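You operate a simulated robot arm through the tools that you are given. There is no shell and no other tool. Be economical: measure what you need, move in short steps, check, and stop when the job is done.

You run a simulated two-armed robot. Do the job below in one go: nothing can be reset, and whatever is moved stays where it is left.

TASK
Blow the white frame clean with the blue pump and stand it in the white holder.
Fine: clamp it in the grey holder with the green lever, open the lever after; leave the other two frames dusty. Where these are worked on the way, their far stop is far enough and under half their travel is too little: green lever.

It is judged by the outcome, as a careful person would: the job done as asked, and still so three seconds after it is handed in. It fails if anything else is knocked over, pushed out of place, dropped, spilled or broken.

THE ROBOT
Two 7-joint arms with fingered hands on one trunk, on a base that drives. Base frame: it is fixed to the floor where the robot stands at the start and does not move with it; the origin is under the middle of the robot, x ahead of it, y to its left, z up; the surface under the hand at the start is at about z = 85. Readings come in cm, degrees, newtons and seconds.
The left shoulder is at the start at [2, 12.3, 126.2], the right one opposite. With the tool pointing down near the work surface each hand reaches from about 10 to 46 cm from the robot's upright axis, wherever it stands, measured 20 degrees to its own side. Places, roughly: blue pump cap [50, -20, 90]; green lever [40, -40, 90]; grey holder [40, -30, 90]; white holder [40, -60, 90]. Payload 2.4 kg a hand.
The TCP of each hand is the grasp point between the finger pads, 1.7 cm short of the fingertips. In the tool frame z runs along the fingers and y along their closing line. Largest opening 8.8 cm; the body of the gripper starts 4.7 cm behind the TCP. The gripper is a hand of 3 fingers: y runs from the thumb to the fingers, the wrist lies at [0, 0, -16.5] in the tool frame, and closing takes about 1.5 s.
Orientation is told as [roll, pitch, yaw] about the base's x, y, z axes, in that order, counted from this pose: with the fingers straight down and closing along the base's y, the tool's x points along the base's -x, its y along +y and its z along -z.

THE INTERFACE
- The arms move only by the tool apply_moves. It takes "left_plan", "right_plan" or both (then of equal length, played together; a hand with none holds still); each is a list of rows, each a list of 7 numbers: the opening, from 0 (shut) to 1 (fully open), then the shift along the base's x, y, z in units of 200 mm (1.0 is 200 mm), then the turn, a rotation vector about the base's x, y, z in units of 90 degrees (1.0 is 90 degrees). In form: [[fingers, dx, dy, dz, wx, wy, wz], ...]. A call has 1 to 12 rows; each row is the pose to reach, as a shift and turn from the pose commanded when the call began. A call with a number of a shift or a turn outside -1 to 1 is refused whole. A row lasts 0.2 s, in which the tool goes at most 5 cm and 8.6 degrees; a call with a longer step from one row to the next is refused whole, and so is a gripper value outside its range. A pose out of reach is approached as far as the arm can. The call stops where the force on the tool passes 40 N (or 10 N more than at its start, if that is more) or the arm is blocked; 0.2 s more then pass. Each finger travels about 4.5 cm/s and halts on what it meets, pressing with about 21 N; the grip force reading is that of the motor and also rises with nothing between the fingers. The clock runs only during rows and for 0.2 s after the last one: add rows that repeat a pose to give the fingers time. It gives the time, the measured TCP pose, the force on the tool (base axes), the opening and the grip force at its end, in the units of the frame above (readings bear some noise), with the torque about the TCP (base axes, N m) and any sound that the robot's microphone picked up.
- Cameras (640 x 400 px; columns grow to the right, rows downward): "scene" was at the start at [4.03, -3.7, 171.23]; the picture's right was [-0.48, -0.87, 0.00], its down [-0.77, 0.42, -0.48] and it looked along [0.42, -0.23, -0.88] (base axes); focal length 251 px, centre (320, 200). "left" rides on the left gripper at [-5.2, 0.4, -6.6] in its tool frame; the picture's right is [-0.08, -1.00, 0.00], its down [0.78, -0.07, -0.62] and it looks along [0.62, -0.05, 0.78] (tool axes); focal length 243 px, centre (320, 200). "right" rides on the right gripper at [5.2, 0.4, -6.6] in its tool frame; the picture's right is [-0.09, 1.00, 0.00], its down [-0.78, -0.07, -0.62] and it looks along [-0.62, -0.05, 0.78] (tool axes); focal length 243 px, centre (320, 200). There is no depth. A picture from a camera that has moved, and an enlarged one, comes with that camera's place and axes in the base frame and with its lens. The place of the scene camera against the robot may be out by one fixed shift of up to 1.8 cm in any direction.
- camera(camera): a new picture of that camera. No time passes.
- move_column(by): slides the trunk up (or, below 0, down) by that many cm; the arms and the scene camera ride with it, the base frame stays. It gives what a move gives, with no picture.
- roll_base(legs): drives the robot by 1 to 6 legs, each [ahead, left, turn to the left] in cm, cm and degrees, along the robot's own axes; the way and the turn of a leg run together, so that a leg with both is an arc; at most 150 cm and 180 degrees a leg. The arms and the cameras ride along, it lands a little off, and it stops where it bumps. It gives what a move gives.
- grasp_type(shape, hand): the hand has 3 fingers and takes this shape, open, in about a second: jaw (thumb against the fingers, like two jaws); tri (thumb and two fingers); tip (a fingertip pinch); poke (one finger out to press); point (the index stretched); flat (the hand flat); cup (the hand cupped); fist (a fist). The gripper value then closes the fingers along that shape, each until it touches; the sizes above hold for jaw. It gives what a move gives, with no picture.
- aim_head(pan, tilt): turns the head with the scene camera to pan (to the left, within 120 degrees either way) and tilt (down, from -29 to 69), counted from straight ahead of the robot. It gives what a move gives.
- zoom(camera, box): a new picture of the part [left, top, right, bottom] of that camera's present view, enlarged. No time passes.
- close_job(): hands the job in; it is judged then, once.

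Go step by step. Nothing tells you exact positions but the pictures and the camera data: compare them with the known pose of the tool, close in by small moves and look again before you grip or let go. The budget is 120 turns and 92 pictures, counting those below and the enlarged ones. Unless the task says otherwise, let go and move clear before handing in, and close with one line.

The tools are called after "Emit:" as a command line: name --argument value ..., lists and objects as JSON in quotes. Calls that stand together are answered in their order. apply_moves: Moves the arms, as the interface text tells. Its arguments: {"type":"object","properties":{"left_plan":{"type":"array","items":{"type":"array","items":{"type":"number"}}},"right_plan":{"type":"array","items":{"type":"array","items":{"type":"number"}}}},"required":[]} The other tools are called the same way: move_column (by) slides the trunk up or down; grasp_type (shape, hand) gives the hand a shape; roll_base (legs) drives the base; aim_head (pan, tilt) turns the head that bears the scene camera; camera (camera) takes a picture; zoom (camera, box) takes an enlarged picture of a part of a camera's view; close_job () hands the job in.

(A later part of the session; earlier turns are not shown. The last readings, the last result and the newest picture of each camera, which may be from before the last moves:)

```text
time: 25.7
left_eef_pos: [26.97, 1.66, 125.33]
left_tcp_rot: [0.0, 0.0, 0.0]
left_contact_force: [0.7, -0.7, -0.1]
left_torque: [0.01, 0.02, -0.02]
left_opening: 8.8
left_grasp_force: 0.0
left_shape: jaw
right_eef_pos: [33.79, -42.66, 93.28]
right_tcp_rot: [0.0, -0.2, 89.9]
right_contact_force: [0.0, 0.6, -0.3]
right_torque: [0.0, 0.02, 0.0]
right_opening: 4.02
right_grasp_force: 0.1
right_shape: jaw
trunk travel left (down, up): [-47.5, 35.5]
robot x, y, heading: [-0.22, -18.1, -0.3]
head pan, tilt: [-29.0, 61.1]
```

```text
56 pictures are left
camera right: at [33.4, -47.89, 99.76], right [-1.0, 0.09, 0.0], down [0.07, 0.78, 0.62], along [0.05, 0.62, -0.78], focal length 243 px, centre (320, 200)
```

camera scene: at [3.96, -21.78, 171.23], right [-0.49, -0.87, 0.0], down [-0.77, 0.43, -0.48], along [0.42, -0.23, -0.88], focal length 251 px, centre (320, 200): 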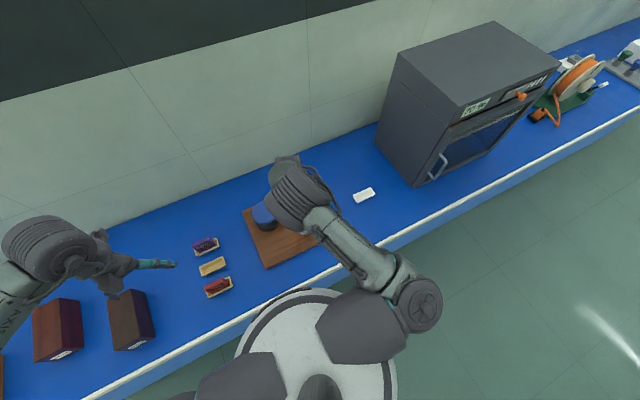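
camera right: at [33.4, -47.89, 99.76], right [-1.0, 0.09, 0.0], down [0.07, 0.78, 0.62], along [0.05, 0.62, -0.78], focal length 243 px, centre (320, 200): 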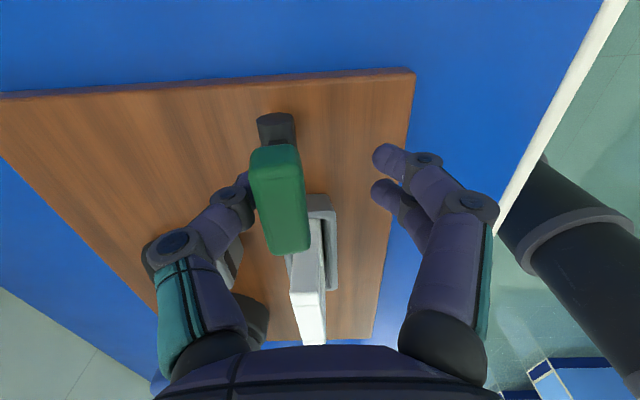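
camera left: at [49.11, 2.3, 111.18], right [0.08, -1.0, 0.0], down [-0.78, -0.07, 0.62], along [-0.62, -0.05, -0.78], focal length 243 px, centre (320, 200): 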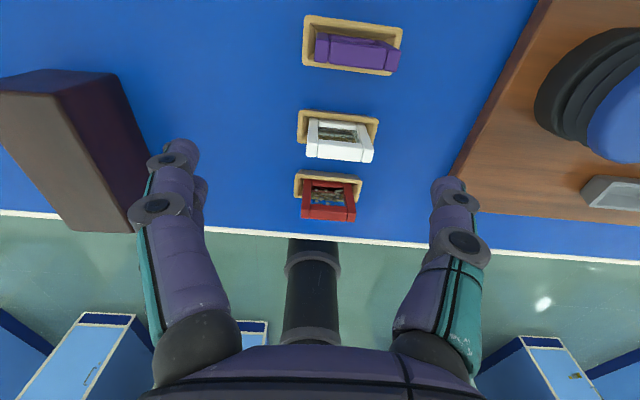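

The lever swings freely toward -x, now about vertical; continuing that way.

Emit:
apply_moves --right_plan '[[0.45, -0.03, 0, 0, 0, 0, 0], [0.45, -0.06, 0, 0, 0, 0, 0], [0.45, -0.08, 0, 0, 0, 0, 0], [0.45, -0.1, 0, 0, 0, 0, 0], [0.45, -0.12, 0, 0, 0, 0, 0]]'

Emit:
camera --camera "right"

```text
time: 26.9
left_eef_pos: [27.14, 1.77, 125.16]
left_tcp_rot: [0.2, 0.0, -0.2]
left_contact_force: [0.1, 0.0, -0.1]
left_torque: [0.0, -0.02, 0.0]
left_opening: 8.79
left_grasp_force: 0.1
left_shape: jaw
right_eef_pos: [31.53, -42.5, 93.14]
right_tcp_rot: [0.0, -0.2, 89.9]
right_contact_force: [6.7, -0.1, 1.3]
right_torque: [0.03, -0.06, 0.02]
right_opening: 4.56
right_grasp_force: 0.1
right_shape: jaw
trunk travel left (down, up): [-47.5, 35.5]
robot x, y, heading: [-0.35, -17.93, -0.3]
head pan, tilt: [-29.0, 61.1]
```

```text
55 pictures are left
camera right: at [31.06, -47.83, 99.7], right [-1.0, 0.09, 0.0], down [0.07, 0.78, 0.62], along [0.05, 0.62, -0.78], focal length 243 px, centre (320, 200)
```

right: 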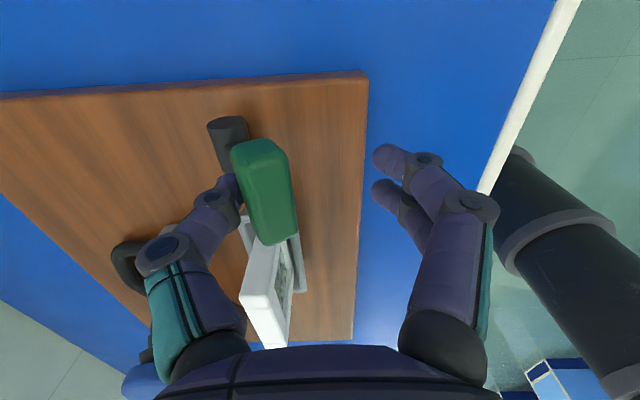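

Emit:
apply_moves --right_plan '[[0.45, -0.02, 0, 0, 0, 0, 0], [0.45, -0.04, 0, 0, 0, 0, 0], [0.45, -0.05, 0, 0, 0, 0, 0], [0.45, -0.05, 0, 0, 0, 0, 0]]'

Emit:
camera --camera "right"

```text
time: 27.9
left_eef_pos: [27.18, 1.8, 125.11]
left_tcp_rot: [0.0, 0.1, -0.2]
left_contact_force: [0.0, -0.7, 1.4]
left_torque: [0.03, -0.02, 0.0]
left_opening: 8.8
left_grasp_force: 0.0
left_shape: jaw
right_eef_pos: [30.5, -42.55, 93.26]
right_tcp_rot: [0.0, -0.1, 89.8]
right_contact_force: [13.1, 1.4, -1.6]
right_torque: [0.0, 0.0, 0.06]
right_opening: 4.78
right_grasp_force: 0.1
right_shape: jaw
trunk travel left (down, up): [-47.5, 35.5]
robot x, y, heading: [0.16, -17.89, -0.0]
head pan, tilt: [-29.0, 61.1]
```

```text
54 pictures are left
camera right: at [30.09, -47.86, 99.77], right [-1.0, 0.09, 0.0], down [0.07, 0.78, 0.62], along [0.05, 0.62, -0.78], focal length 243 px, centre (320, 200)
```

right: 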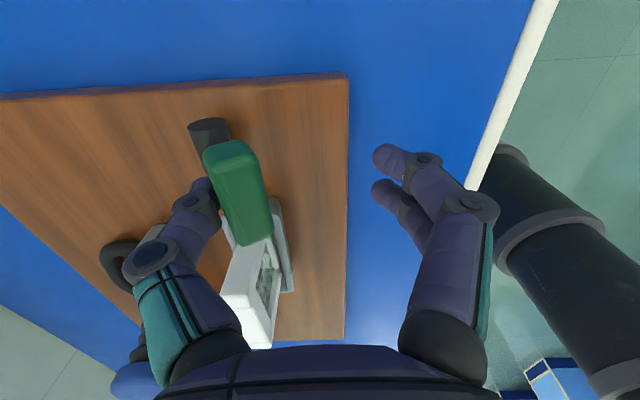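

The lever is against its far stop (force grew, knob halted at x≈33.1). I back off, rise and look.

Emit:
apply_moves --right_plan '[[0.45, 0.03, 0, 0, 0, 0, 0], [0.45, 0.05, 0, 0.05, 0, 0, 0], [0.45, 0.05, 0, 0.2, 0, 0, 0], [0.45, 0.05, 0, 0.4, 0, 0, 0], [0.45, 0.05, 0, 0.6, 0, 0, 0], [0.45, 0.15, 0.1, 0.65, 0, 0, 0], [0.45, 0.25, 0.2, 0.65, 0, 0, 0]]'

Emit:
camera --camera "right"

```text
time: 29.5
left_eef_pos: [26.97, 1.7, 125.06]
left_tcp_rot: [0.1, 0.0, 0.0]
left_contact_force: [-1.2, -0.6, -0.3]
left_torque: [0.03, 0.0, -0.02]
left_opening: 8.8
left_grasp_force: 0.0
left_shape: jaw
right_eef_pos: [35.31, -38.93, 106.39]
right_tcp_rot: [0.0, -0.1, 89.7]
right_contact_force: [-0.2, 0.6, -0.3]
right_torque: [0.01, 0.01, 0.0]
right_opening: 3.98
right_grasp_force: 0.0
right_shape: jaw
trunk travel left (down, up): [-47.5, 35.5]
robot x, y, heading: [-0.16, -17.64, -0.4]
head pan, tilt: [-29.0, 61.1]
```

```text
53 pictures are left
camera right: at [34.8, -44.06, 113.01], right [-1.0, 0.09, 0.0], down [0.07, 0.78, 0.62], along [0.06, 0.62, -0.78], focal length 243 px, centre (320, 200)
```

right: 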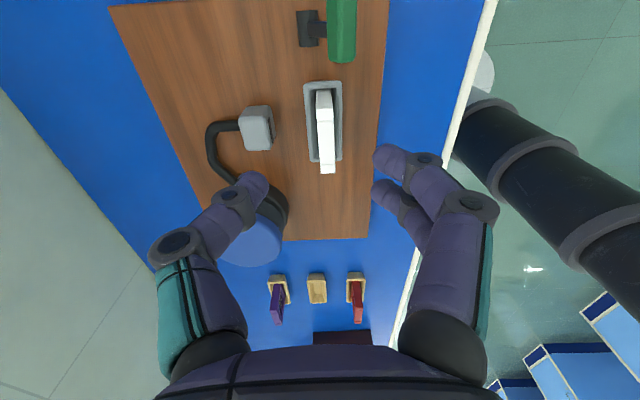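

Lever stays clamped and the frame stands upright. I turn the hand back to yaw 0 and go over the pump, closing the fingers.

Emit:
apply_moves --right_plan '[[0.4, 0.02, 0.05, 0, 0, 0, -0.08], [0.3, 0.04, 0.1, 0, 0, 0, -0.17], [0.2, 0.06, 0.16, 0, 0, 0, -0.25], [0.1, 0.08, 0.22, 0, 0, 0, -0.34], [0, 0.1, 0.28, 0, 0, 0, -0.42], [0, 0.12, 0.34, 0, 0, 0, -0.51], [0, 0.14, 0.4, 0, 0, 0, -0.59], [0, 0.16, 0.46, 0, 0, 0, -0.68], [0, 0.18, 0.52, 0, 0, 0, -0.76], [0, 0.2, 0.58, 0, 0, 0, -0.85], [0, 0.22, 0.65, 0, 0, 0, -0.93], [0, 0.25, 0.7, 0, 0, 0, -1.0]]'

Emit:
camera --camera "right"

Emit:
camera --camera "scene"

```text
time: 32.1
left_eef_pos: [26.99, 1.74, 125.2]
left_tcp_rot: [0.0, -0.1, -0.1]
left_contact_force: [0.4, 0.0, 0.1]
left_torque: [-0.02, 0.03, 0.05]
left_opening: 8.8
left_grasp_force: 0.1
left_shape: jaw
right_eef_pos: [40.64, -24.77, 106.24]
right_tcp_rot: [0.0, -0.2, -0.2]
right_contact_force: [1.1, 0.0, 1.3]
right_torque: [-0.02, 0.02, 0.01]
right_opening: 0.0
right_grasp_force: 21.2
right_shape: jaw
trunk travel left (down, up): [-47.5, 35.5]
robot x, y, heading: [-0.4, -18.08, -0.3]
head pan, tilt: [-29.0, 61.1]
```

```text
52 pictures are left
camera right: at [35.3, -24.28, 112.78], right [0.09, 1.0, 0.0], down [0.78, -0.07, 0.62], along [0.62, -0.06, -0.78], focal length 243 px, centre (320, 200)
```

right: 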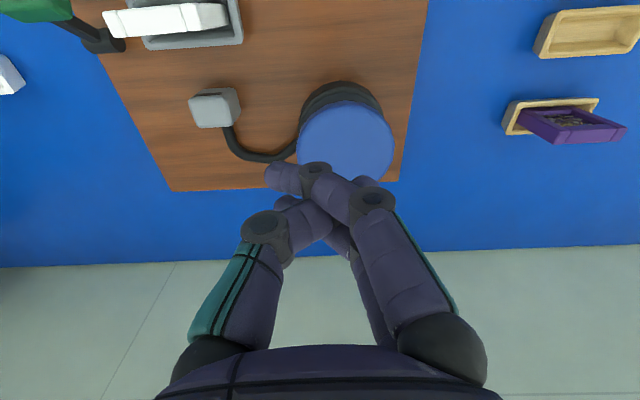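

```text
51 pictures are left
camera scene: at [3.97, -21.65, 171.23], right [-0.49, -0.87, 0.0], down [-0.77, 0.43, -0.48], along [0.42, -0.24, -0.88], focal length 251 px, centre (320, 200)
```

scene: 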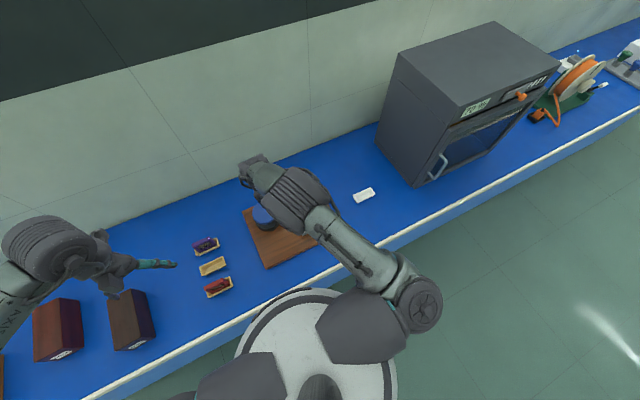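

Pump cap centre ≈[43.7,-23,95]. I try the poke shape for pressing and look at the finger.

Emit:
grasp_type --shape "poke" --hand "right"

Emit:
camera --camera "right"

```text
time: 33.0
left_eef_pos: [26.94, 1.71, 125.06]
left_tcp_rot: [-0.1, -0.1, 0.0]
left_contact_force: [0.0, 0.0, -0.2]
left_torque: [-0.05, 0.05, -0.01]
left_opening: 8.78
left_grasp_force: 0.0
left_shape: jaw
right_eef_pos: [40.46, -24.78, 106.32]
right_tcp_rot: [-0.1, -0.1, 0.0]
right_contact_force: [-1.2, -0.1, 0.0]
right_torque: [-0.01, 0.01, 0.02]
right_opening: 0.0
right_grasp_force: 0.0
right_shape: poke
trunk travel left (down, up): [-47.5, 35.5]
robot x, y, heading: [0.08, -18.18, -0.3]
head pan, tilt: [-29.0, 61.1]
```

```text
50 pictures are left
camera right: at [35.29, -24.32, 112.78], right [0.09, 1.0, 0.0], down [0.78, -0.07, 0.62], along [0.62, -0.05, -0.78], focal length 243 px, centre (320, 200)
```

right: 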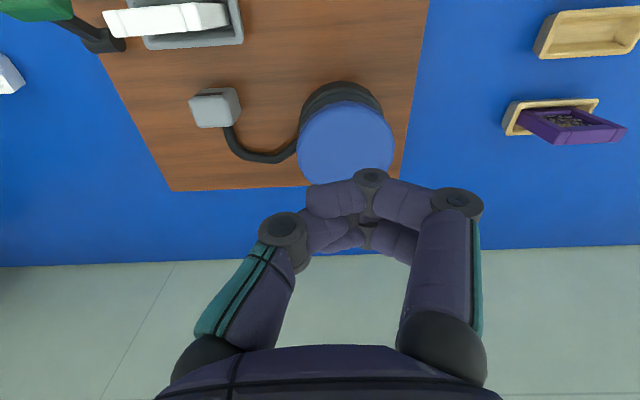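

The folded hand gives a blunt pressing face. I centre it over the cap and come down partway.

Emit:
apply_moves --right_plan '[[0, 0.08, 0.02, 0, 0, 0, 0], [0, 0.165, 0.04, -0.05, 0, 0, 0], [0, 0.165, 0.04, -0.15, 0, 0, 0], [0, 0.165, 0.04, -0.25, 0, 0, 0], [0, 0.165, 0.04, -0.25, 0, 0, 0]]'

Emit:
camera --camera "right"

```text
time: 34.2
left_eef_pos: [26.91, 1.78, 125.19]
left_tcp_rot: [0.0, 0.0, -0.1]
left_contact_force: [0.1, 1.2, 0.0]
left_torque: [0.02, 0.06, 0.02]
left_opening: 8.77
left_grasp_force: 0.1
left_shape: jaw
right_eef_pos: [43.71, -23.84, 101.28]
right_tcp_rot: [0.0, -0.1, -0.1]
right_contact_force: [0.3, 0.3, 0.3]
right_torque: [-0.03, 0.02, 0.03]
right_opening: 0.03
right_grasp_force: 0.0
right_shape: poke
trunk travel left (down, up): [-47.5, 35.5]
robot x, y, heading: [-0.27, -18.1, -0.3]
head pan, tilt: [-29.0, 61.1]
```

```text
49 pictures are left
camera right: at [38.55, -23.41, 107.84], right [0.09, 1.0, 0.0], down [0.78, -0.07, 0.62], along [0.62, -0.05, -0.78], focal length 243 px, centre (320, 200)
```

right: 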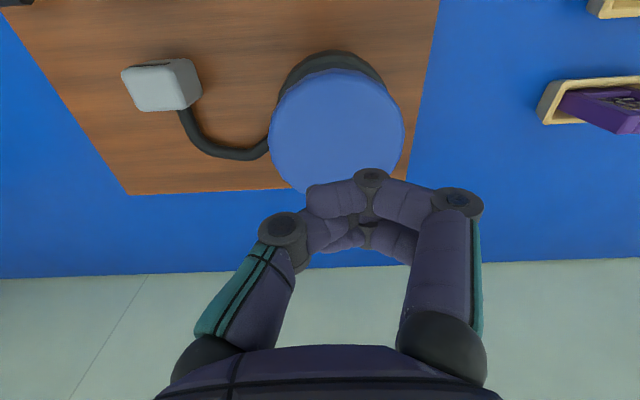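

Emit:
apply_moves --right_plan '[[0, 0, 0, -0.05, 0, 0, 0], [0, 0, 0, -0.1, 0, 0, 0], [0, 0, 0, -0.14, 0, 0, 0], [0, 0, 0, -0.18, 0, 0, 0], [0, 0, 0, -0.22, 0, 0, 0], [0, 0, 0, -0.25, 0, 0, 0]]'

Emit:
camera --camera "right"

```text
time: 35.6
left_eef_pos: [27.14, 1.73, 125.11]
left_tcp_rot: [0.0, 0.0, -0.1]
left_contact_force: [-0.5, 0.0, -0.8]
left_torque: [0.01, 0.0, -0.02]
left_opening: 8.77
left_grasp_force: 0.1
left_shape: jaw
right_eef_pos: [43.64, -23.92, 96.11]
right_tcp_rot: [-0.2, -0.1, -0.2]
right_contact_force: [-0.1, 0.7, 0.0]
right_torque: [-0.04, -0.03, -0.04]
right_opening: 0.01
right_grasp_force: 0.1
right_shape: poke
trunk travel left (down, up): [-47.5, 35.5]
robot x, y, heading: [-0.4, -17.93, -0.5]
head pan, tilt: [-29.0, 61.1]
```

```text
48 pictures are left
camera right: at [38.41, -23.5, 102.69], right [0.09, 1.0, 0.0], down [0.78, -0.07, 0.62], along [0.62, -0.06, -0.78], focal length 243 px, centre (320, 200)
```

right: 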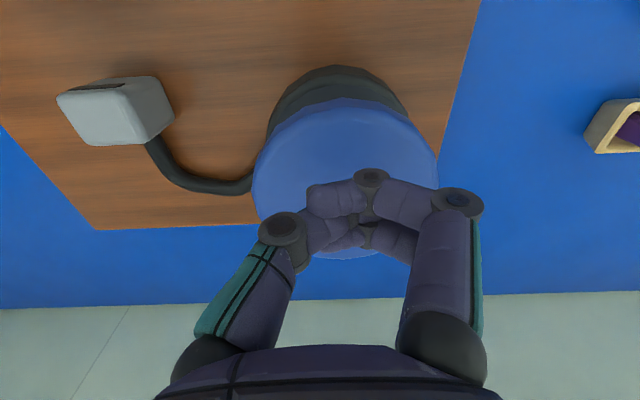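

Emit:
apply_moves --right_plan '[[0, 0, 0, -0.025, 0, 0, 0], [0, 0, 0, -0.05, 0, 0, 0], [0, 0, 0, -0.075, 0, 0, 0], [0, 0, 0, -0.1, 0, 0, 0], [0, 0, 0, -0.125, 0, 0, 0], [0, 0, 0, -0.15, 0, 0, 0], [0, 0, 0, -0.175, 0, 0, 0], [0, 0, 0, -0.2, 0, 0, 0]]'

Emit:
camera --camera "right"

```text
time: 37.4
left_eef_pos: [26.88, 1.61, 125.28]
left_tcp_rot: [0.0, -0.1, -0.1]
left_contact_force: [0.5, 0.1, 0.7]
left_torque: [-0.01, -0.01, 0.01]
left_opening: 8.8
left_grasp_force: 0.1
left_shape: jaw
right_eef_pos: [42.99, -24.1, 92.54]
right_tcp_rot: [0.1, -0.5, 0.0]
right_contact_force: [7.6, -3.8, 31.1]
right_torque: [0.57, -0.07, -0.13]
right_opening: 0.0
right_grasp_force: 0.0
right_shape: poke
right hand out of reach, approached as far as the arm can: row 6, 7, 8
trunk travel left (down, up): [-47.5, 35.5]
robot x, y, heading: [-0.28, -18.04, -0.1]
head pan, tilt: [-29.0, 61.1]
heard: click
```

```text
47 pictures are left
camera right: at [37.64, -23.69, 99.05], right [0.09, 1.0, 0.0], down [0.78, -0.07, 0.63], along [0.63, -0.05, -0.78], focal length 243 px, centre (320, 200)
```

right: 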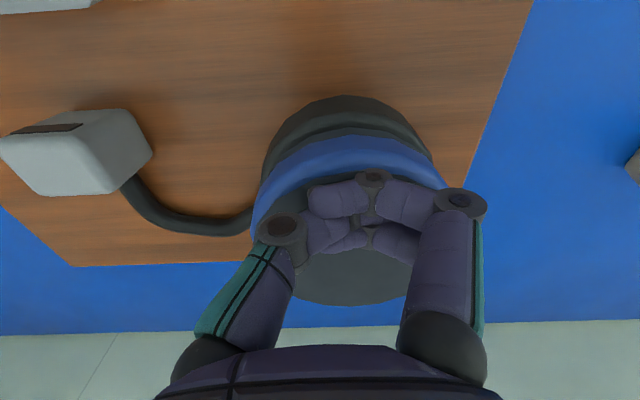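

I heard a click as the cap went down. I rise and check the dust on the frame.

Emit:
apply_moves --right_plan '[[0, 0, 0, 0.15, 0, 0, 0], [0, 0, 0, 0.35, 0, 0, 0], [0, -0.1, -0.05, 0.55, 0, 0, 0], [0, -0.25, -0.15, 0.6, 0, 0, 0], [0, -0.4, -0.25, 0.6, 0, 0, 0], [0, -0.55, -0.35, 0.6, 0, 0, 0], [0, -0.7, -0.45, 0.6, 0, 0, 0], [0, -0.85, -0.5, 0.55, 0, 0, 0]]'

Emit:
camera --camera "right"

```text
time: 39.2
left_eef_pos: [26.99, 1.68, 125.14]
left_tcp_rot: [0.1, 0.0, -0.1]
left_contact_force: [0.7, -0.6, -0.4]
left_torque: [-0.02, 0.02, -0.01]
left_opening: 8.79
left_grasp_force: 0.0
left_shape: jaw
right_eef_pos: [46.8, -32.57, 99.82]
right_tcp_rot: [0.0, -0.2, -0.2]
right_contact_force: [0.8, 1.1, 0.5]
right_torque: [0.01, 0.01, 0.01]
right_opening: 0.03
right_grasp_force: 0.0
right_shape: poke
right hand out of reach, approached as far as the arm can: row 1, 2, 3, 4, 5, 6, 7, 8
trunk travel left (down, up): [-47.5, 35.5]
robot x, y, heading: [0.11, -18.02, -0.4]
head pan, tilt: [-29.0, 61.1]
```

```text
46 pictures are left
camera right: at [41.59, -32.17, 106.38], right [0.09, 1.0, 0.0], down [0.78, -0.07, 0.62], along [0.62, -0.05, -0.78], focal length 243 px, centre (320, 200)
```

right: 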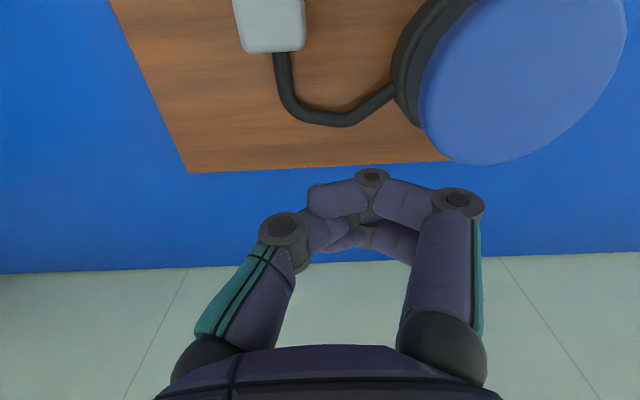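

The arm got stuck near full stretch. I try a plain small move to see where it settles.

Emit:
apply_moves --right_plan '[[0, 0, 0, 0.05, 0, 0, 0], [0, 0, 0, 0.1, 0, 0, 0]]'

Emit:
camera --camera "scene"

```text
time: 39.8
left_eef_pos: [26.97, 1.91, 125.13]
left_tcp_rot: [0.0, 0.0, -0.2]
left_contact_force: [0.6, 0.6, 0.6]
left_torque: [0.01, 0.0, 0.03]
left_opening: 8.79
left_grasp_force: 0.0
left_shape: jaw
right_eef_pos: [47.19, -32.17, 101.64]
right_tcp_rot: [-0.1, 0.0, -0.1]
right_contact_force: [0.0, 0.0, -1.0]
right_torque: [-0.01, -0.01, 0.0]
right_opening: 0.0
right_grasp_force: 0.1
right_shape: poke
right hand out of reach, approached as far as the arm can: row 2
trunk travel left (down, up): [-47.5, 35.5]
robot x, y, heading: [-0.1, -17.4, -0.2]
head pan, tilt: [-29.0, 61.1]
```

```text
45 pictures are left
camera scene: at [3.96, -21.65, 171.23], right [-0.49, -0.87, 0.0], down [-0.77, 0.43, -0.48], along [0.42, -0.24, -0.88], focal length 251 px, centre (320, 200)
```

scene: 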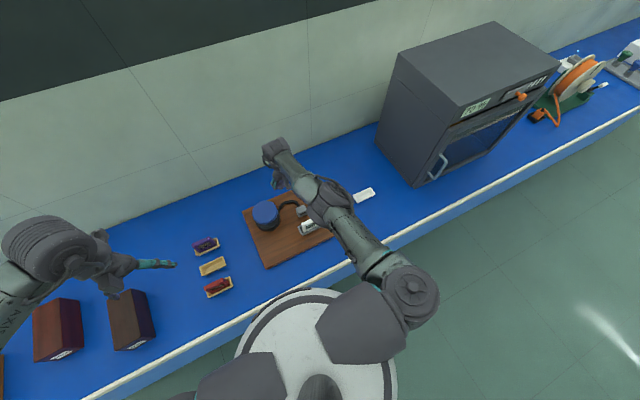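

Emit:
zoom --camera "scene" --box '[220, 120, 440, 300]'

Emit:
camera --camera "left"

```text
2.22 times, centred on (330, 210) of scene
camera zoom: at [3.96, -21.65, 171.23], right [-0.49, -0.87, 0.0], down [-0.77, 0.43, -0.48], along [0.42, -0.24, -0.88], focal length 557 px, centre (298, 178)
```

zoom: 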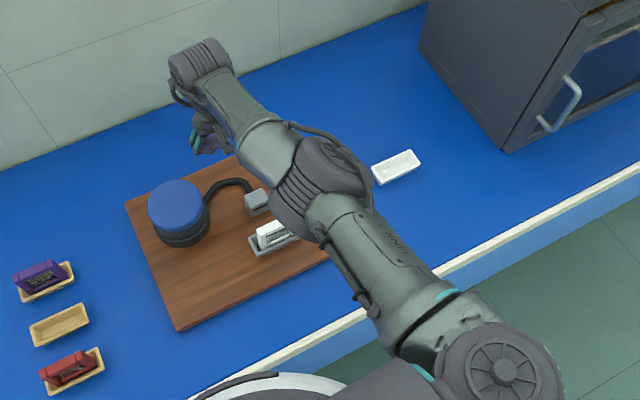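

```text
43 pictures are left
camera left: at [32.22, 2.18, 131.67], right [0.08, -1.0, 0.0], down [-0.78, -0.07, 0.62], along [-0.62, -0.05, -0.78], focal length 243 px, centre (320, 200)
```

left: 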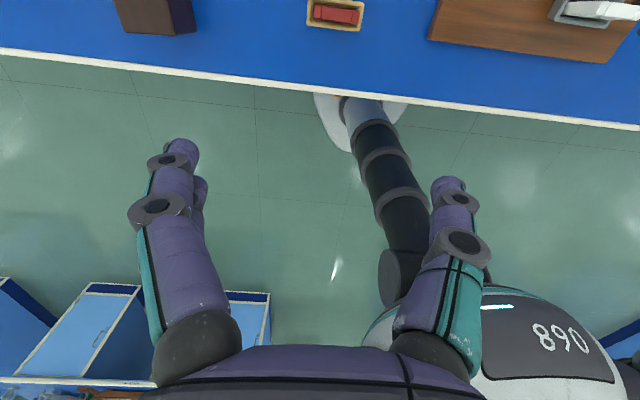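

The arm is merely stretched; frame, lever and pump look untouched. I retract along -x and up.

Emit:
apply_moves --right_plan '[[0, -0.08, 0, 0, 0, 0, 0], [0, -0.16, 0, 0.03, 0, 0, 0], [0, -0.26, 0, 0.06, 0, 0, 0], [0, -0.36, 0, 0.1, 0, 0, 0]]'

Emit:
camera --camera "right"

```text
time: 40.8
left_eef_pos: [26.95, 1.73, 125.09]
left_tcp_rot: [0.0, -0.1, -0.2]
left_contact_force: [0.0, 0.2, 0.4]
left_torque: [0.02, 0.01, -0.03]
left_opening: 8.79
left_grasp_force: 0.1
left_shape: jaw
right_eef_pos: [39.55, -31.97, 103.4]
right_tcp_rot: [-0.2, -0.1, 0.0]
right_contact_force: [-0.1, 0.8, 0.4]
right_torque: [-0.01, 0.02, -0.01]
right_opening: 0.01
right_grasp_force: 0.0
right_shape: poke
right hand out of reach, approached as far as the arm can: row 1
trunk travel left (down, up): [-47.5, 35.5]
robot x, y, heading: [-0.14, -17.8, -0.1]
head pan, tilt: [-29.0, 61.1]
```

```text
42 pictures are left
camera right: at [34.36, -31.55, 109.95], right [0.09, 1.0, 0.0], down [0.78, -0.07, 0.62], along [0.62, -0.05, -0.78], focal length 243 px, centre (320, 200)
```

right: 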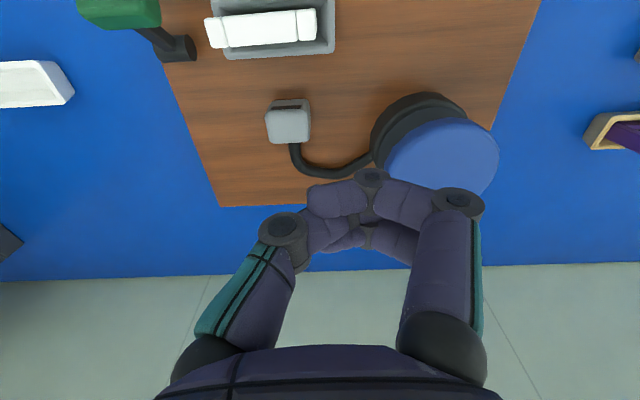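

Emit:
apply_moves --right_plan '[[0, -0.12, -0.03, 0, 0, 0, 0], [0, -0.25, -0.06, 0, 0, 0, 0], [0, -0.4, -0.1, 0, 0, 0, 0], [0, -0.55, -0.1, 0, 0, 0, 0]]'

Emit:
zoom --camera "right" --box '[220, 80, 420, 205]'

```text
time: 41.8
left_eef_pos: [26.94, 1.64, 125.19]
left_tcp_rot: [0.0, -0.1, -0.1]
left_contact_force: [0.6, 0.7, -0.4]
left_torque: [-0.02, 0.06, -0.01]
left_opening: 8.79
left_grasp_force: 0.1
left_shape: jaw
right_eef_pos: [28.44, -33.88, 103.54]
right_tcp_rot: [-0.1, -0.1, -0.1]
right_contact_force: [0.2, -0.4, 0.0]
right_torque: [0.02, -0.02, 0.01]
right_opening: 0.0
right_grasp_force: 0.1
right_shape: poke
trunk travel left (down, up): [-47.5, 35.5]
robot x, y, heading: [0.34, -17.9, -0.1]
head pan, tilt: [-29.0, 61.1]
```

```text
3.20 times, centred on (320, 142) of right
camera zoom: at [23.19, -33.5, 109.99], right [0.09, 1.0, 0.0], down [0.78, -0.07, 0.62], along [0.62, -0.05, -0.78], focal length 776 px, centre (320, 384)
```

zoom: 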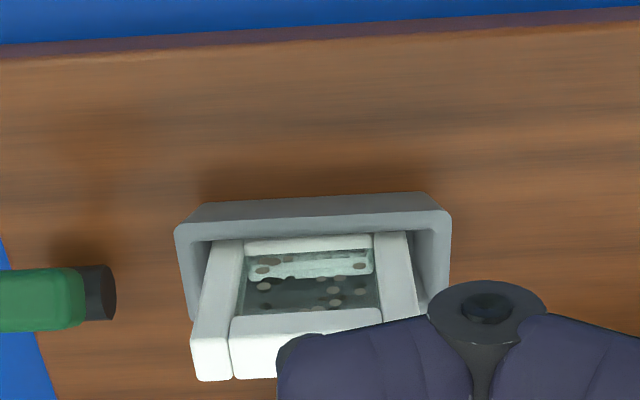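

Some dust remains, so more strokes are needed. I raise the hand, lower the trunk 8 cm for better reach, then go over the pump again.

Emit:
apply_moves --right_plan '[[0, 0, 0, 0.2, 0, 0, 0], [0, 0, 0, 0.4, 0, 0, 0], [0, 0, 0, 0.5, 0, 0, 0]]'

Emit:
move_column --by -8

Emit:
zoom --camera "right" --box '[220, 80, 420, 205]'

```text
time: 42.6
left_eef_pos: [27.06, 1.66, 125.14]
left_tcp_rot: [-0.1, 0.0, -0.2]
left_contact_force: [-0.1, 0.4, -0.2]
left_torque: [-0.01, -0.02, 0.0]
left_opening: 8.81
left_grasp_force: 0.1
left_shape: jaw
right_eef_pos: [28.6, -33.96, 113.47]
right_tcp_rot: [-0.2, 0.0, -0.2]
right_contact_force: [-0.1, 0.1, -0.5]
right_torque: [0.0, 0.01, 0.0]
right_opening: 0.0
right_grasp_force: 0.0
right_shape: poke
trunk travel left (down, up): [-47.5, 35.5]
robot x, y, heading: [0.08, -18.1, -0.2]
head pan, tilt: [-29.0, 61.1]
```

```text
time: 43.8
left_eef_pos: [27.1, 1.67, 117.05]
left_tcp_rot: [-0.1, 0.0, -0.1]
left_contact_force: [-0.1, 0.8, -0.6]
left_torque: [-0.01, 0.02, -0.01]
left_opening: 8.8
left_grasp_force: 0.0
left_shape: jaw
right_eef_pos: [28.68, -33.97, 105.4]
right_tcp_rot: [0.0, 0.0, -0.2]
right_contact_force: [0.5, -0.4, -0.7]
right_torque: [-0.04, 0.02, -0.01]
right_opening: 0.0
right_grasp_force: 0.0
right_shape: poke
trunk travel left (down, up): [-39.5, 43.5]
robot x, y, heading: [0.09, -18.21, -0.1]
head pan, tilt: [-29.0, 61.1]
```

```text
3.20 times, centred on (320, 142) of right
camera zoom: at [23.45, -33.58, 111.95], right [0.09, 1.0, 0.0], down [0.78, -0.07, 0.62], along [0.62, -0.05, -0.78], focal length 776 px, centre (320, 384)
```

zoom: 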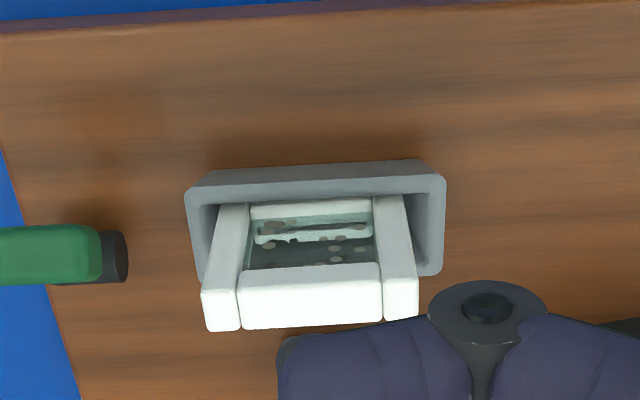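

Emit:
apply_moves --right_plan '[[0, 0.15, 0.1, 0, 0, 0, 0], [0, 0.3, 0.2, 0, 0, 0, 0], [0, 0.45, 0.3, 0, 0, 0, 0], [0, 0.6, 0.4, -0.05, 0, 0, 0], [0, 0.7, 0.5, -0.15, 0, 0, 0], [0, 0.7, 0.5, -0.3, 0, 0, 0], [0, 0.7, 0.5, -0.42, 0, 0, 0], [0, 0.7, 0.5, -0.42, 0, 0, 0]]'

Emit:
camera --camera "right"

```text
time: 45.6
left_eef_pos: [27.06, 1.77, 117.19]
left_tcp_rot: [0.1, 0.0, -0.2]
left_contact_force: [-0.1, -0.3, -0.6]
left_torque: [0.05, 0.03, 0.01]
left_opening: 8.79
left_grasp_force: 0.0
left_shape: jaw
right_eef_pos: [42.9, -23.97, 96.77]
right_tcp_rot: [-0.1, -0.1, -0.1]
right_contact_force: [-0.2, 0.1, 0.1]
right_torque: [0.01, 0.0, -0.02]
right_opening: 0.0
right_grasp_force: 0.1
right_shape: poke
trunk travel left (down, up): [-39.5, 43.5]
robot x, y, heading: [-0.17, -18.12, -0.1]
head pan, tilt: [-29.0, 61.1]
```

```text
39 pictures are left
camera right: at [37.62, -23.59, 103.33], right [0.09, 1.0, 0.0], down [0.78, -0.07, 0.62], along [0.62, -0.06, -0.78], focal length 243 px, centre (320, 200)
```

right: 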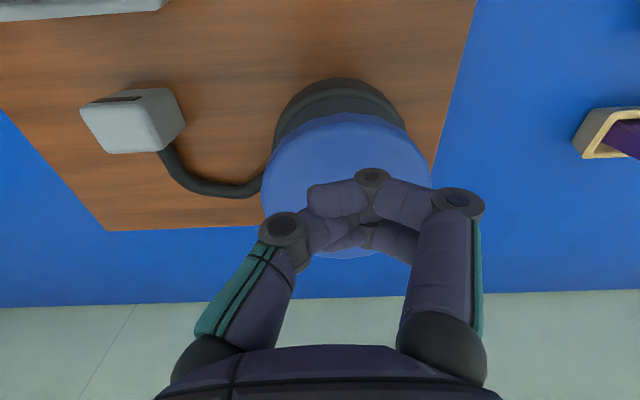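

The cap has sprung back up. Pressing again fully.

Emit:
apply_moves --right_plan '[[0, 0, 0, -0.05, 0, 0, 0], [0, 0, 0, -0.1, 0, 0, 0], [0, 0, 0, -0.14, 0, 0, 0], [0, 0, 0, -0.18, 0, 0, 0], [0, 0, 0, -0.21, 0, 0, 0], [0, 0, 0, -0.24, 0, 0, 0], [0, 0, 0, -0.27, 0, 0, 0]]'

```text
time: 47.1
left_eef_pos: [26.8, 1.63, 117.23]
left_tcp_rot: [-0.1, -0.2, -0.1]
left_contact_force: [-1.1, 0.4, -0.4]
left_torque: [0.02, 0.02, 0.01]
left_opening: 8.79
left_grasp_force: 0.1
left_shape: jaw
right_eef_pos: [42.86, -24.17, 92.42]
right_tcp_rot: [-0.2, -0.8, -0.2]
right_contact_force: [-9.2, -3.1, 26.6]
right_torque: [0.39, -0.05, 0.11]
right_opening: 0.01
right_grasp_force: 0.0
right_shape: poke
trunk travel left (down, up): [-39.5, 43.5]
robot x, y, heading: [-0.22, -18.07, -0.2]
head pan, tilt: [-29.0, 61.1]
heard: click
stopped in row 7 (right hand): the force on the tool passed its limit at 44 N (the readings are from after the stop); the commanded pose is now the measured one
```

Emit:
apply_moves --right_plan '[[0, 0, 0, 0.12, 0, 0, 0], [0, 0, 0, 0.24, 0, 0, 0], [0, 0, 0, 0.24, 0, 0, 0], [0, 0, 0, 0.15, 0, 0, 0], [0, 0, 0, 0.08, 0, 0, 0], [0, 0, 0, 0.03, 0, 0, 0], [0, 0, 0, 0.0, 0, 0, 0], [0, 0, 0, -0.01, 0, 0, 0], [0, 0, 0, 0.12, 0, 0, 0], [0, 0, 0, 0.24, 0, 0, 0]]'

```text
time: 49.3
left_eef_pos: [27.18, 1.68, 117.16]
left_tcp_rot: [0.0, -0.1, -0.2]
left_contact_force: [-0.7, 0.3, 0.0]
left_torque: [-0.02, 0.0, -0.01]
left_opening: 8.79
left_grasp_force: 0.0
left_shape: jaw
right_eef_pos: [42.85, -24.29, 97.01]
right_tcp_rot: [-0.2, -0.5, -0.1]
right_contact_force: [-0.2, -0.2, -0.1]
right_torque: [0.0, -0.02, -0.02]
right_opening: 0.01
right_grasp_force: 0.1
right_shape: poke
trunk travel left (down, up): [-39.5, 43.5]
robot x, y, heading: [-0.2, -18.27, -0.2]
head pan, tilt: [-29.0, 61.1]
heard: click
```

Three strokes done. I go back and inspect the frame.

Emit:
apply_moves --right_plan '[[0, 0, 0, 0.2, 0, 0, 0], [0, -0.05, -0.05, 0.4, 0, 0, 0], [0, -0.2, -0.15, 0.43, 0, 0, 0], [0, -0.35, -0.25, 0.43, 0, 0, 0], [0, -0.5, -0.35, 0.43, 0, 0, 0], [0, -0.65, -0.48, 0.43, 0, 0, 0], [0, -0.71, -0.49, 0.43, 0, 0, 0]]'

Emit:
zoom --camera "right" --box '[260, 110, 380, 185]'

```text
time: 50.9
left_eef_pos: [26.87, 1.67, 117.12]
left_tcp_rot: [-0.1, 0.0, -0.1]
left_contact_force: [0.0, -0.3, -1.0]
left_torque: [0.01, 0.01, 0.01]
left_opening: 8.79
left_grasp_force: 0.1
left_shape: jaw
right_eef_pos: [28.71, -33.67, 105.58]
right_tcp_rot: [0.0, -0.6, -0.2]
right_contact_force: [-0.3, -0.3, 1.1]
right_torque: [0.0, 0.0, 0.02]
right_opening: 0.01
right_grasp_force: 0.1
right_shape: poke
trunk travel left (down, up): [-39.5, 43.5]
robot x, y, heading: [-0.02, -17.83, -0.3]
head pan, tilt: [-29.0, 61.1]
```

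```text
5.33 times, centred on (320, 148) of right
camera zoom: at [23.46, -33.29, 112.14], right [0.09, 1.0, 0.0], down [0.77, -0.07, 0.63], along [0.63, -0.06, -0.78], focal length 1294 px, centre (320, 480)
```

zoom: 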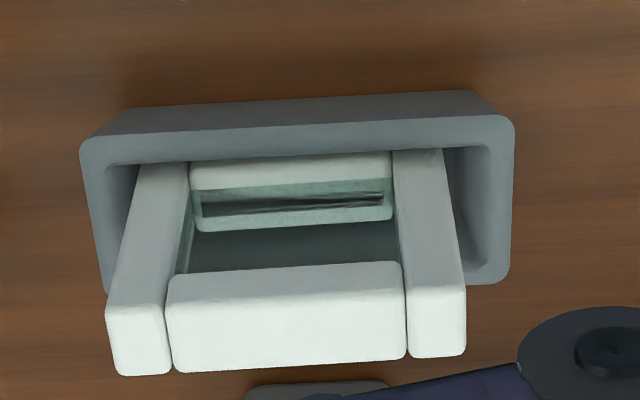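

The glass is clear now. Back to jaw shape, turn 90° and move over the lever to open it.

Emit:
grasp_type --shape "jaw" --hand "right"

Emit:
apply_moves --right_plan '[[0.8, 0, -0.05, 0, 0, 0, 0.08], [0.7, 0.02, -0.1, 0, 0, 0, 0.17], [0.6, 0.04, -0.15, 0, 0, 0, 0.25], [0.5, 0.06, -0.2, 0, 0, 0, 0.34], [0.45, 0.08, -0.25, 0, 0, 0, 0.42], [0.45, 0.1, -0.3, 0, 0, 0, 0.51], [0.45, 0.12, -0.34, 0, 0, 0, 0.59], [0.45, 0.14, -0.38, 0, 0, 0, 0.68], [0.45, 0.16, -0.42, 0, 0, 0, 0.76], [0.45, 0.18, -0.44, 0, 0, 0, 0.85], [0.45, 0.2, -0.45, 0, 0, 0, 0.93], [0.45, 0.22, -0.455, 0, 0, 0, 1.0]]'

Emit:
camera --camera "right"

```text
time: 51.8
left_eef_pos: [27.1, 1.77, 117.15]
left_tcp_rot: [0.0, -0.1, -0.1]
left_contact_force: [0.1, 0.0, -0.2]
left_torque: [0.0, -0.01, 0.02]
left_opening: 8.77
left_grasp_force: 0.1
left_shape: jaw
right_eef_pos: [28.79, -33.82, 105.65]
right_tcp_rot: [-0.1, -0.7, -0.1]
right_contact_force: [0.0, -0.3, 0.3]
right_torque: [0.03, -0.02, 0.03]
right_opening: 8.78
right_grasp_force: 0.2
right_shape: jaw
trunk travel left (down, up): [-39.5, 43.5]
robot x, y, heading: [0.28, -17.8, -0.2]
head pan, tilt: [-29.0, 61.1]
```

```text
time: 54.4
left_eef_pos: [27.03, 1.74, 117.19]
left_tcp_rot: [0.0, 0.0, 0.0]
left_contact_force: [-0.6, -1.4, -0.7]
left_torque: [-0.02, -0.02, 0.0]
left_opening: 8.8
left_grasp_force: 0.0
left_shape: jaw
right_eef_pos: [33.24, -42.91, 105.55]
right_tcp_rot: [-0.1, -0.5, 90.0]
right_contact_force: [-0.8, -0.3, -0.3]
right_torque: [-0.01, 0.01, -0.04]
right_opening: 3.99
right_grasp_force: 0.1
right_shape: jaw
trunk travel left (down, up): [-39.5, 43.5]
robot x, y, heading: [-0.58, -18.21, -0.3]
head pan, tilt: [-29.0, 61.1]
```

```text
37 pictures are left
camera right: at [32.83, -48.31, 112.12], right [-1.0, 0.09, 0.0], down [0.07, 0.78, 0.63], along [0.05, 0.63, -0.78], focal length 243 px, centre (320, 200)
```

right: 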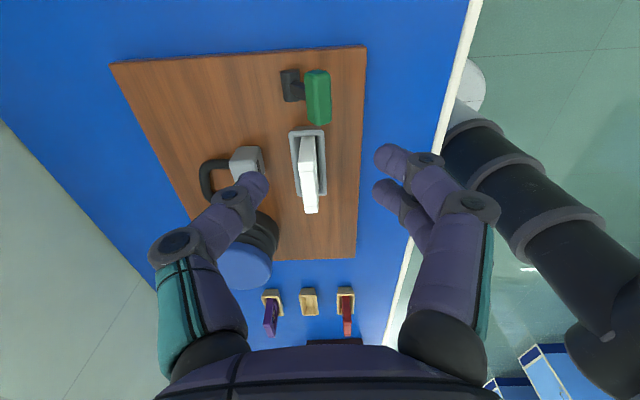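

Emit:
apply_moves --right_plan '[[0.45, 0, 0, -0.2, 0, 0, 0], [0.45, 0, 0, -0.4, 0, 0, 0], [0.45, 0, 0, -0.52, 0, 0, 0], [0.45, 0, 0, -0.61, 0, 0, 0], [0.45, 0, 0, -0.61, 0, 0, 0]]'

Emit:
camera --camera "right"

```text
time: 55.6
left_eef_pos: [27.1, 1.8, 117.14]
left_tcp_rot: [0.0, 0.0, 0.0]
left_contact_force: [0.1, 0.3, 0.1]
left_torque: [-0.05, 0.01, 0.01]
left_opening: 8.78
left_grasp_force: 0.1
left_shape: jaw
right_eef_pos: [33.16, -42.96, 93.36]
right_tcp_rot: [0.0, -0.6, 89.8]
right_contact_force: [-0.5, 0.6, -0.2]
right_torque: [0.01, -0.02, 0.0]
right_opening: 4.05
right_grasp_force: 0.0
right_shape: jaw
trunk travel left (down, up): [-39.5, 43.5]
robot x, y, heading: [0.0, -17.84, -0.1]
head pan, tilt: [-29.0, 61.1]
```

```text
36 pictures are left
camera right: at [32.65, -48.22, 99.9], right [-1.0, 0.09, 0.0], down [0.07, 0.77, 0.63], along [0.06, 0.63, -0.78], focal length 243 px, centre (320, 200)
```

right: 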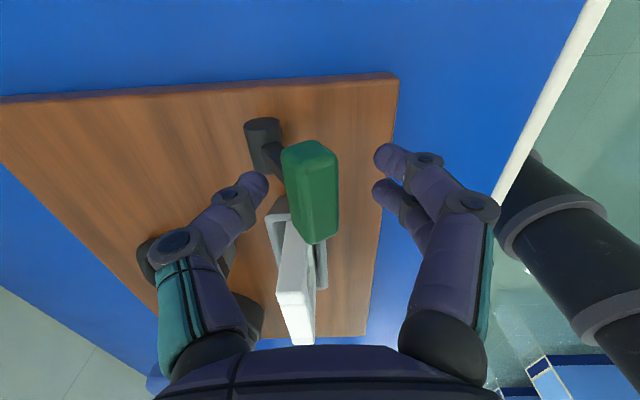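

Caged. Pushing the lever toward +x, its open end.

Emit:
apply_moves --right_plan '[[0.45, 0.04, 0, 0, 0, 0, 0], [0.45, 0.08, 0, 0, 0, 0, 0], [0.45, 0.11, 0, 0, 0, 0, 0], [0.45, 0.14, 0, 0, 0, 0, 0], [0.45, 0.17, 0, 0, 0, 0, 0], [0.45, 0.2, 0, 0, 0, 0, 0], [0.45, 0.23, 0, 0, 0, 0, 0], [0.45, 0.26, 0, 0, 0, 0, 0], [0.45, 0.29, 0, 0, 0, 0, 0], [0.45, 0.32, 0, 0, 0, 0, 0]]'

Emit:
camera --camera "right"

```text
time: 57.8
left_eef_pos: [26.95, 1.68, 117.12]
left_tcp_rot: [0.0, 0.0, -0.1]
left_contact_force: [0.2, 0.0, 0.1]
left_torque: [0.03, -0.02, 0.0]
left_opening: 8.77
left_grasp_force: 0.0
left_shape: jaw
right_eef_pos: [39.43, -43.19, 93.35]
right_tcp_rot: [-0.1, -0.5, 89.8]
right_contact_force: [-0.2, 0.0, -0.3]
right_torque: [0.05, -0.01, -0.01]
right_opening: 4.07
right_grasp_force: 0.2
right_shape: jaw
trunk travel left (down, up): [-39.5, 43.5]
robot x, y, heading: [0.33, -17.98, -0.2]
head pan, tilt: [-29.0, 61.1]
```

```text
35 pictures are left
camera right: at [39.02, -48.39, 99.82], right [-1.0, 0.09, 0.0], down [0.07, 0.77, 0.63], along [0.06, 0.63, -0.78], focal length 243 px, centre (320, 200)
```

right: 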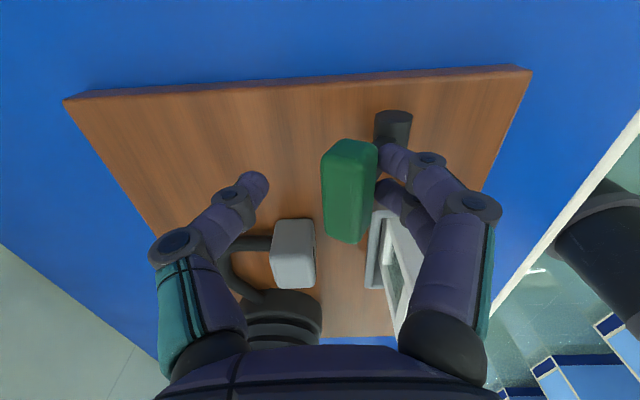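

Emit:
apply_moves --right_plan '[[0.45, 0.02, 0, 0, 0, 0, 0], [0.45, 0.04, 0, 0, 0, 0, 0], [0.45, 0.05, 0, 0, 0, 0, 0], [0.45, 0.05, 0, 0, 0, 0, 0]]'

```text
time: 58.8
left_eef_pos: [26.97, 1.51, 117.08]
left_tcp_rot: [0.1, -0.1, 0.0]
left_contact_force: [-1.0, -0.1, -0.7]
left_torque: [-0.02, 0.01, 0.02]
left_opening: 8.81
left_grasp_force: 0.0
left_shape: jaw
right_eef_pos: [40.46, -43.08, 93.36]
right_tcp_rot: [-0.1, -0.6, 89.8]
right_contact_force: [-8.2, -1.2, -5.0]
right_torque: [0.0, -0.07, 0.06]
right_opening: 4.87
right_grasp_force: 0.0
right_shape: jaw
trunk travel left (down, up): [-39.5, 43.5]
robot x, y, heading: [-0.19, -17.68, 0.1]
head pan, tilt: [-29.0, 61.1]
```

At the open stop. I back off, rise, and go above the frame.

Emit:
apply_moves --right_plan '[[0.45, -0.04, 0, 0, 0, 0, 0], [0.45, -0.06, 0, 0.03, 0, 0, 0], [0.45, -0.06, 0, 0.15, 0, 0, 0], [0.45, -0.06, 0, 0.3, 0, 0, 0], [0.45, -0.06, 0, 0.45, 0, 0, 0], [0.45, -0.15, 0.15, 0.5, 0, 0, 0], [0.45, -0.26, 0.3, 0.5, 0, 0, 0], [0.45, -0.27, 0.41, 0.45, 0, 0, 0], [0.45, -0.27, 0.41, 0.4, 0, 0, 0]]'

Emit:
camera --camera "right"

```text
time: 60.8
left_eef_pos: [26.98, 1.68, 117.13]
left_tcp_rot: [0.1, 0.0, -0.1]
left_contact_force: [0.0, 0.6, -0.2]
left_torque: [0.02, 0.0, 0.02]
left_opening: 8.79
left_grasp_force: 0.0
left_shape: jaw
right_eef_pos: [34.97, -34.77, 101.21]
right_tcp_rot: [-0.1, -0.4, 89.7]
right_contact_force: [-0.7, -0.1, -0.4]
right_torque: [-0.02, 0.02, -0.01]
right_opening: 4.01
right_grasp_force: 0.0
right_shape: jaw
trunk travel left (down, up): [-39.5, 43.5]
robot x, y, heading: [0.1, -17.77, -0.2]
head pan, tilt: [-29.0, 61.1]
```

```text
34 pictures are left
camera right: at [34.56, -40.08, 107.73], right [-1.0, 0.09, 0.0], down [0.07, 0.77, 0.63], along [0.06, 0.63, -0.78], focal length 243 px, centre (320, 200)
```

right: 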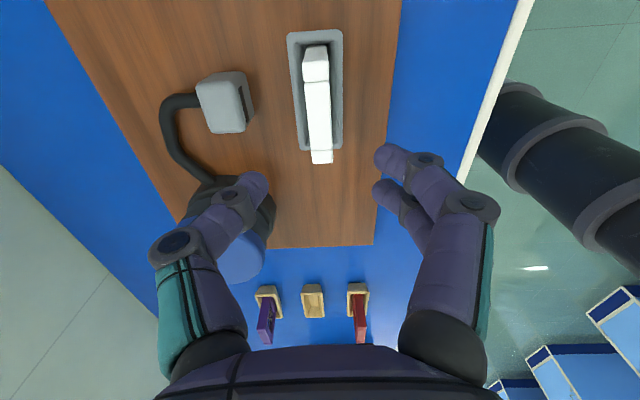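

Frame is centred at ≈[35.2,-34.4]. I lower and grip it.

Emit:
apply_moves --right_plan '[[0.45, 0.01, 0, -0.15, 0, 0, 0], [0.45, 0.01, 0, -0.28, 0, 0, 0], [0.45, 0.01, 0, -0.37, 0, 0, 0], [0.45, 0.01, 0, -0.43, 0, 0, 0], [0.45, 0.01, 0, -0.43, 0, 0, 0], [0.2, 0.01, 0, -0.43, 0, 0, 0], [0, 0.01, 0, -0.43, 0, 0, 0], [0, 0.01, 0, -0.43, 0, 0, 0], [0, 0.01, 0, -0.43, 0, 0, 0], [0, 0.01, 0, -0.43, 0, 0, 0], [0, 0.01, 0, -0.43, 0, 0, 0]]'

Emit:
camera --camera "right"

```text
time: 63.2
left_eef_pos: [26.97, 1.72, 117.14]
left_tcp_rot: [0.0, 0.1, -0.1]
left_contact_force: [0.2, 0.0, 0.5]
left_torque: [0.01, 0.01, -0.02]
left_opening: 8.82
left_grasp_force: 0.2
left_shape: jaw
right_eef_pos: [35.44, -34.75, 92.72]
right_tcp_rot: [-0.1, -0.6, 89.8]
right_contact_force: [0.4, 1.0, 0.7]
right_torque: [0.01, 0.02, 0.02]
right_opening: 0.87
right_grasp_force: 21.1
right_shape: jaw
trunk travel left (down, up): [-39.5, 43.5]
robot x, y, heading: [-0.0, -17.95, 0.0]
head pan, tilt: [-29.0, 61.1]
```

```text
33 pictures are left
camera right: at [34.94, -40.05, 99.23], right [-1.0, 0.09, 0.0], down [0.07, 0.77, 0.63], along [0.06, 0.63, -0.78], focal length 243 px, centre (320, 200)
```

right: 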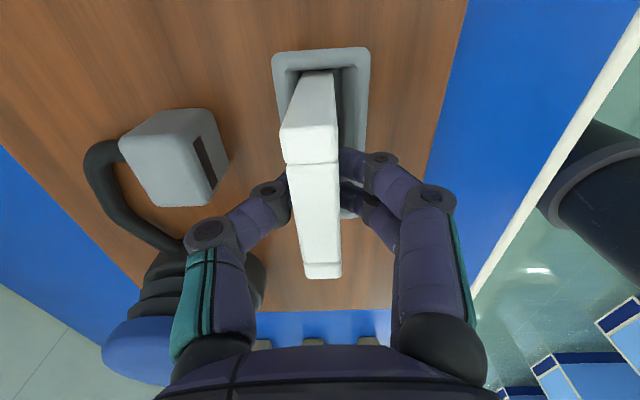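

Gripped, frame clear in the slot. Lifting slowly.

Emit:
apply_moves --right_plan '[[0, 0, 0, 0.03, 0, 0, 0], [0, 0, 0, 0.08, 0, 0, 0], [0, 0, 0, 0.15, 0, 0, 0], [0, 0, 0, 0.25, 0, 0, 0], [0, 0, 0, 0.37, 0, 0, 0], [0, 0, 0, 0.5, 0, 0, 0], [0, 0, 0, 0.6, 0, 0, 0]]'

Emit:
camera --camera "right"

```text
time: 64.8
left_eef_pos: [27.08, 1.85, 117.13]
left_tcp_rot: [0.0, 0.0, -0.2]
left_contact_force: [-0.2, 0.0, 0.1]
left_torque: [-0.01, -0.01, 0.02]
left_opening: 8.79
left_grasp_force: 0.1
left_shape: jaw
right_eef_pos: [35.28, -34.82, 104.71]
right_tcp_rot: [0.0, -0.7, 89.7]
right_contact_force: [-0.6, 0.0, -0.4]
right_torque: [-0.01, -0.02, 0.02]
right_opening: 0.86
right_grasp_force: 20.7
right_shape: jaw
trunk travel left (down, up): [-39.5, 43.5]
robot x, y, heading: [-0.2, -18.22, -0.1]
head pan, tilt: [-29.0, 61.1]
```

```text
32 pictures are left
camera right: at [34.82, -40.17, 111.24], right [-1.0, 0.09, 0.0], down [0.07, 0.77, 0.63], along [0.06, 0.63, -0.78], focal length 243 px, centre (320, 200)
```

right: 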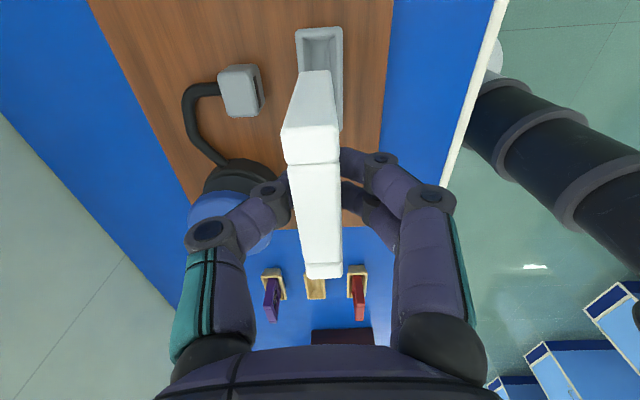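

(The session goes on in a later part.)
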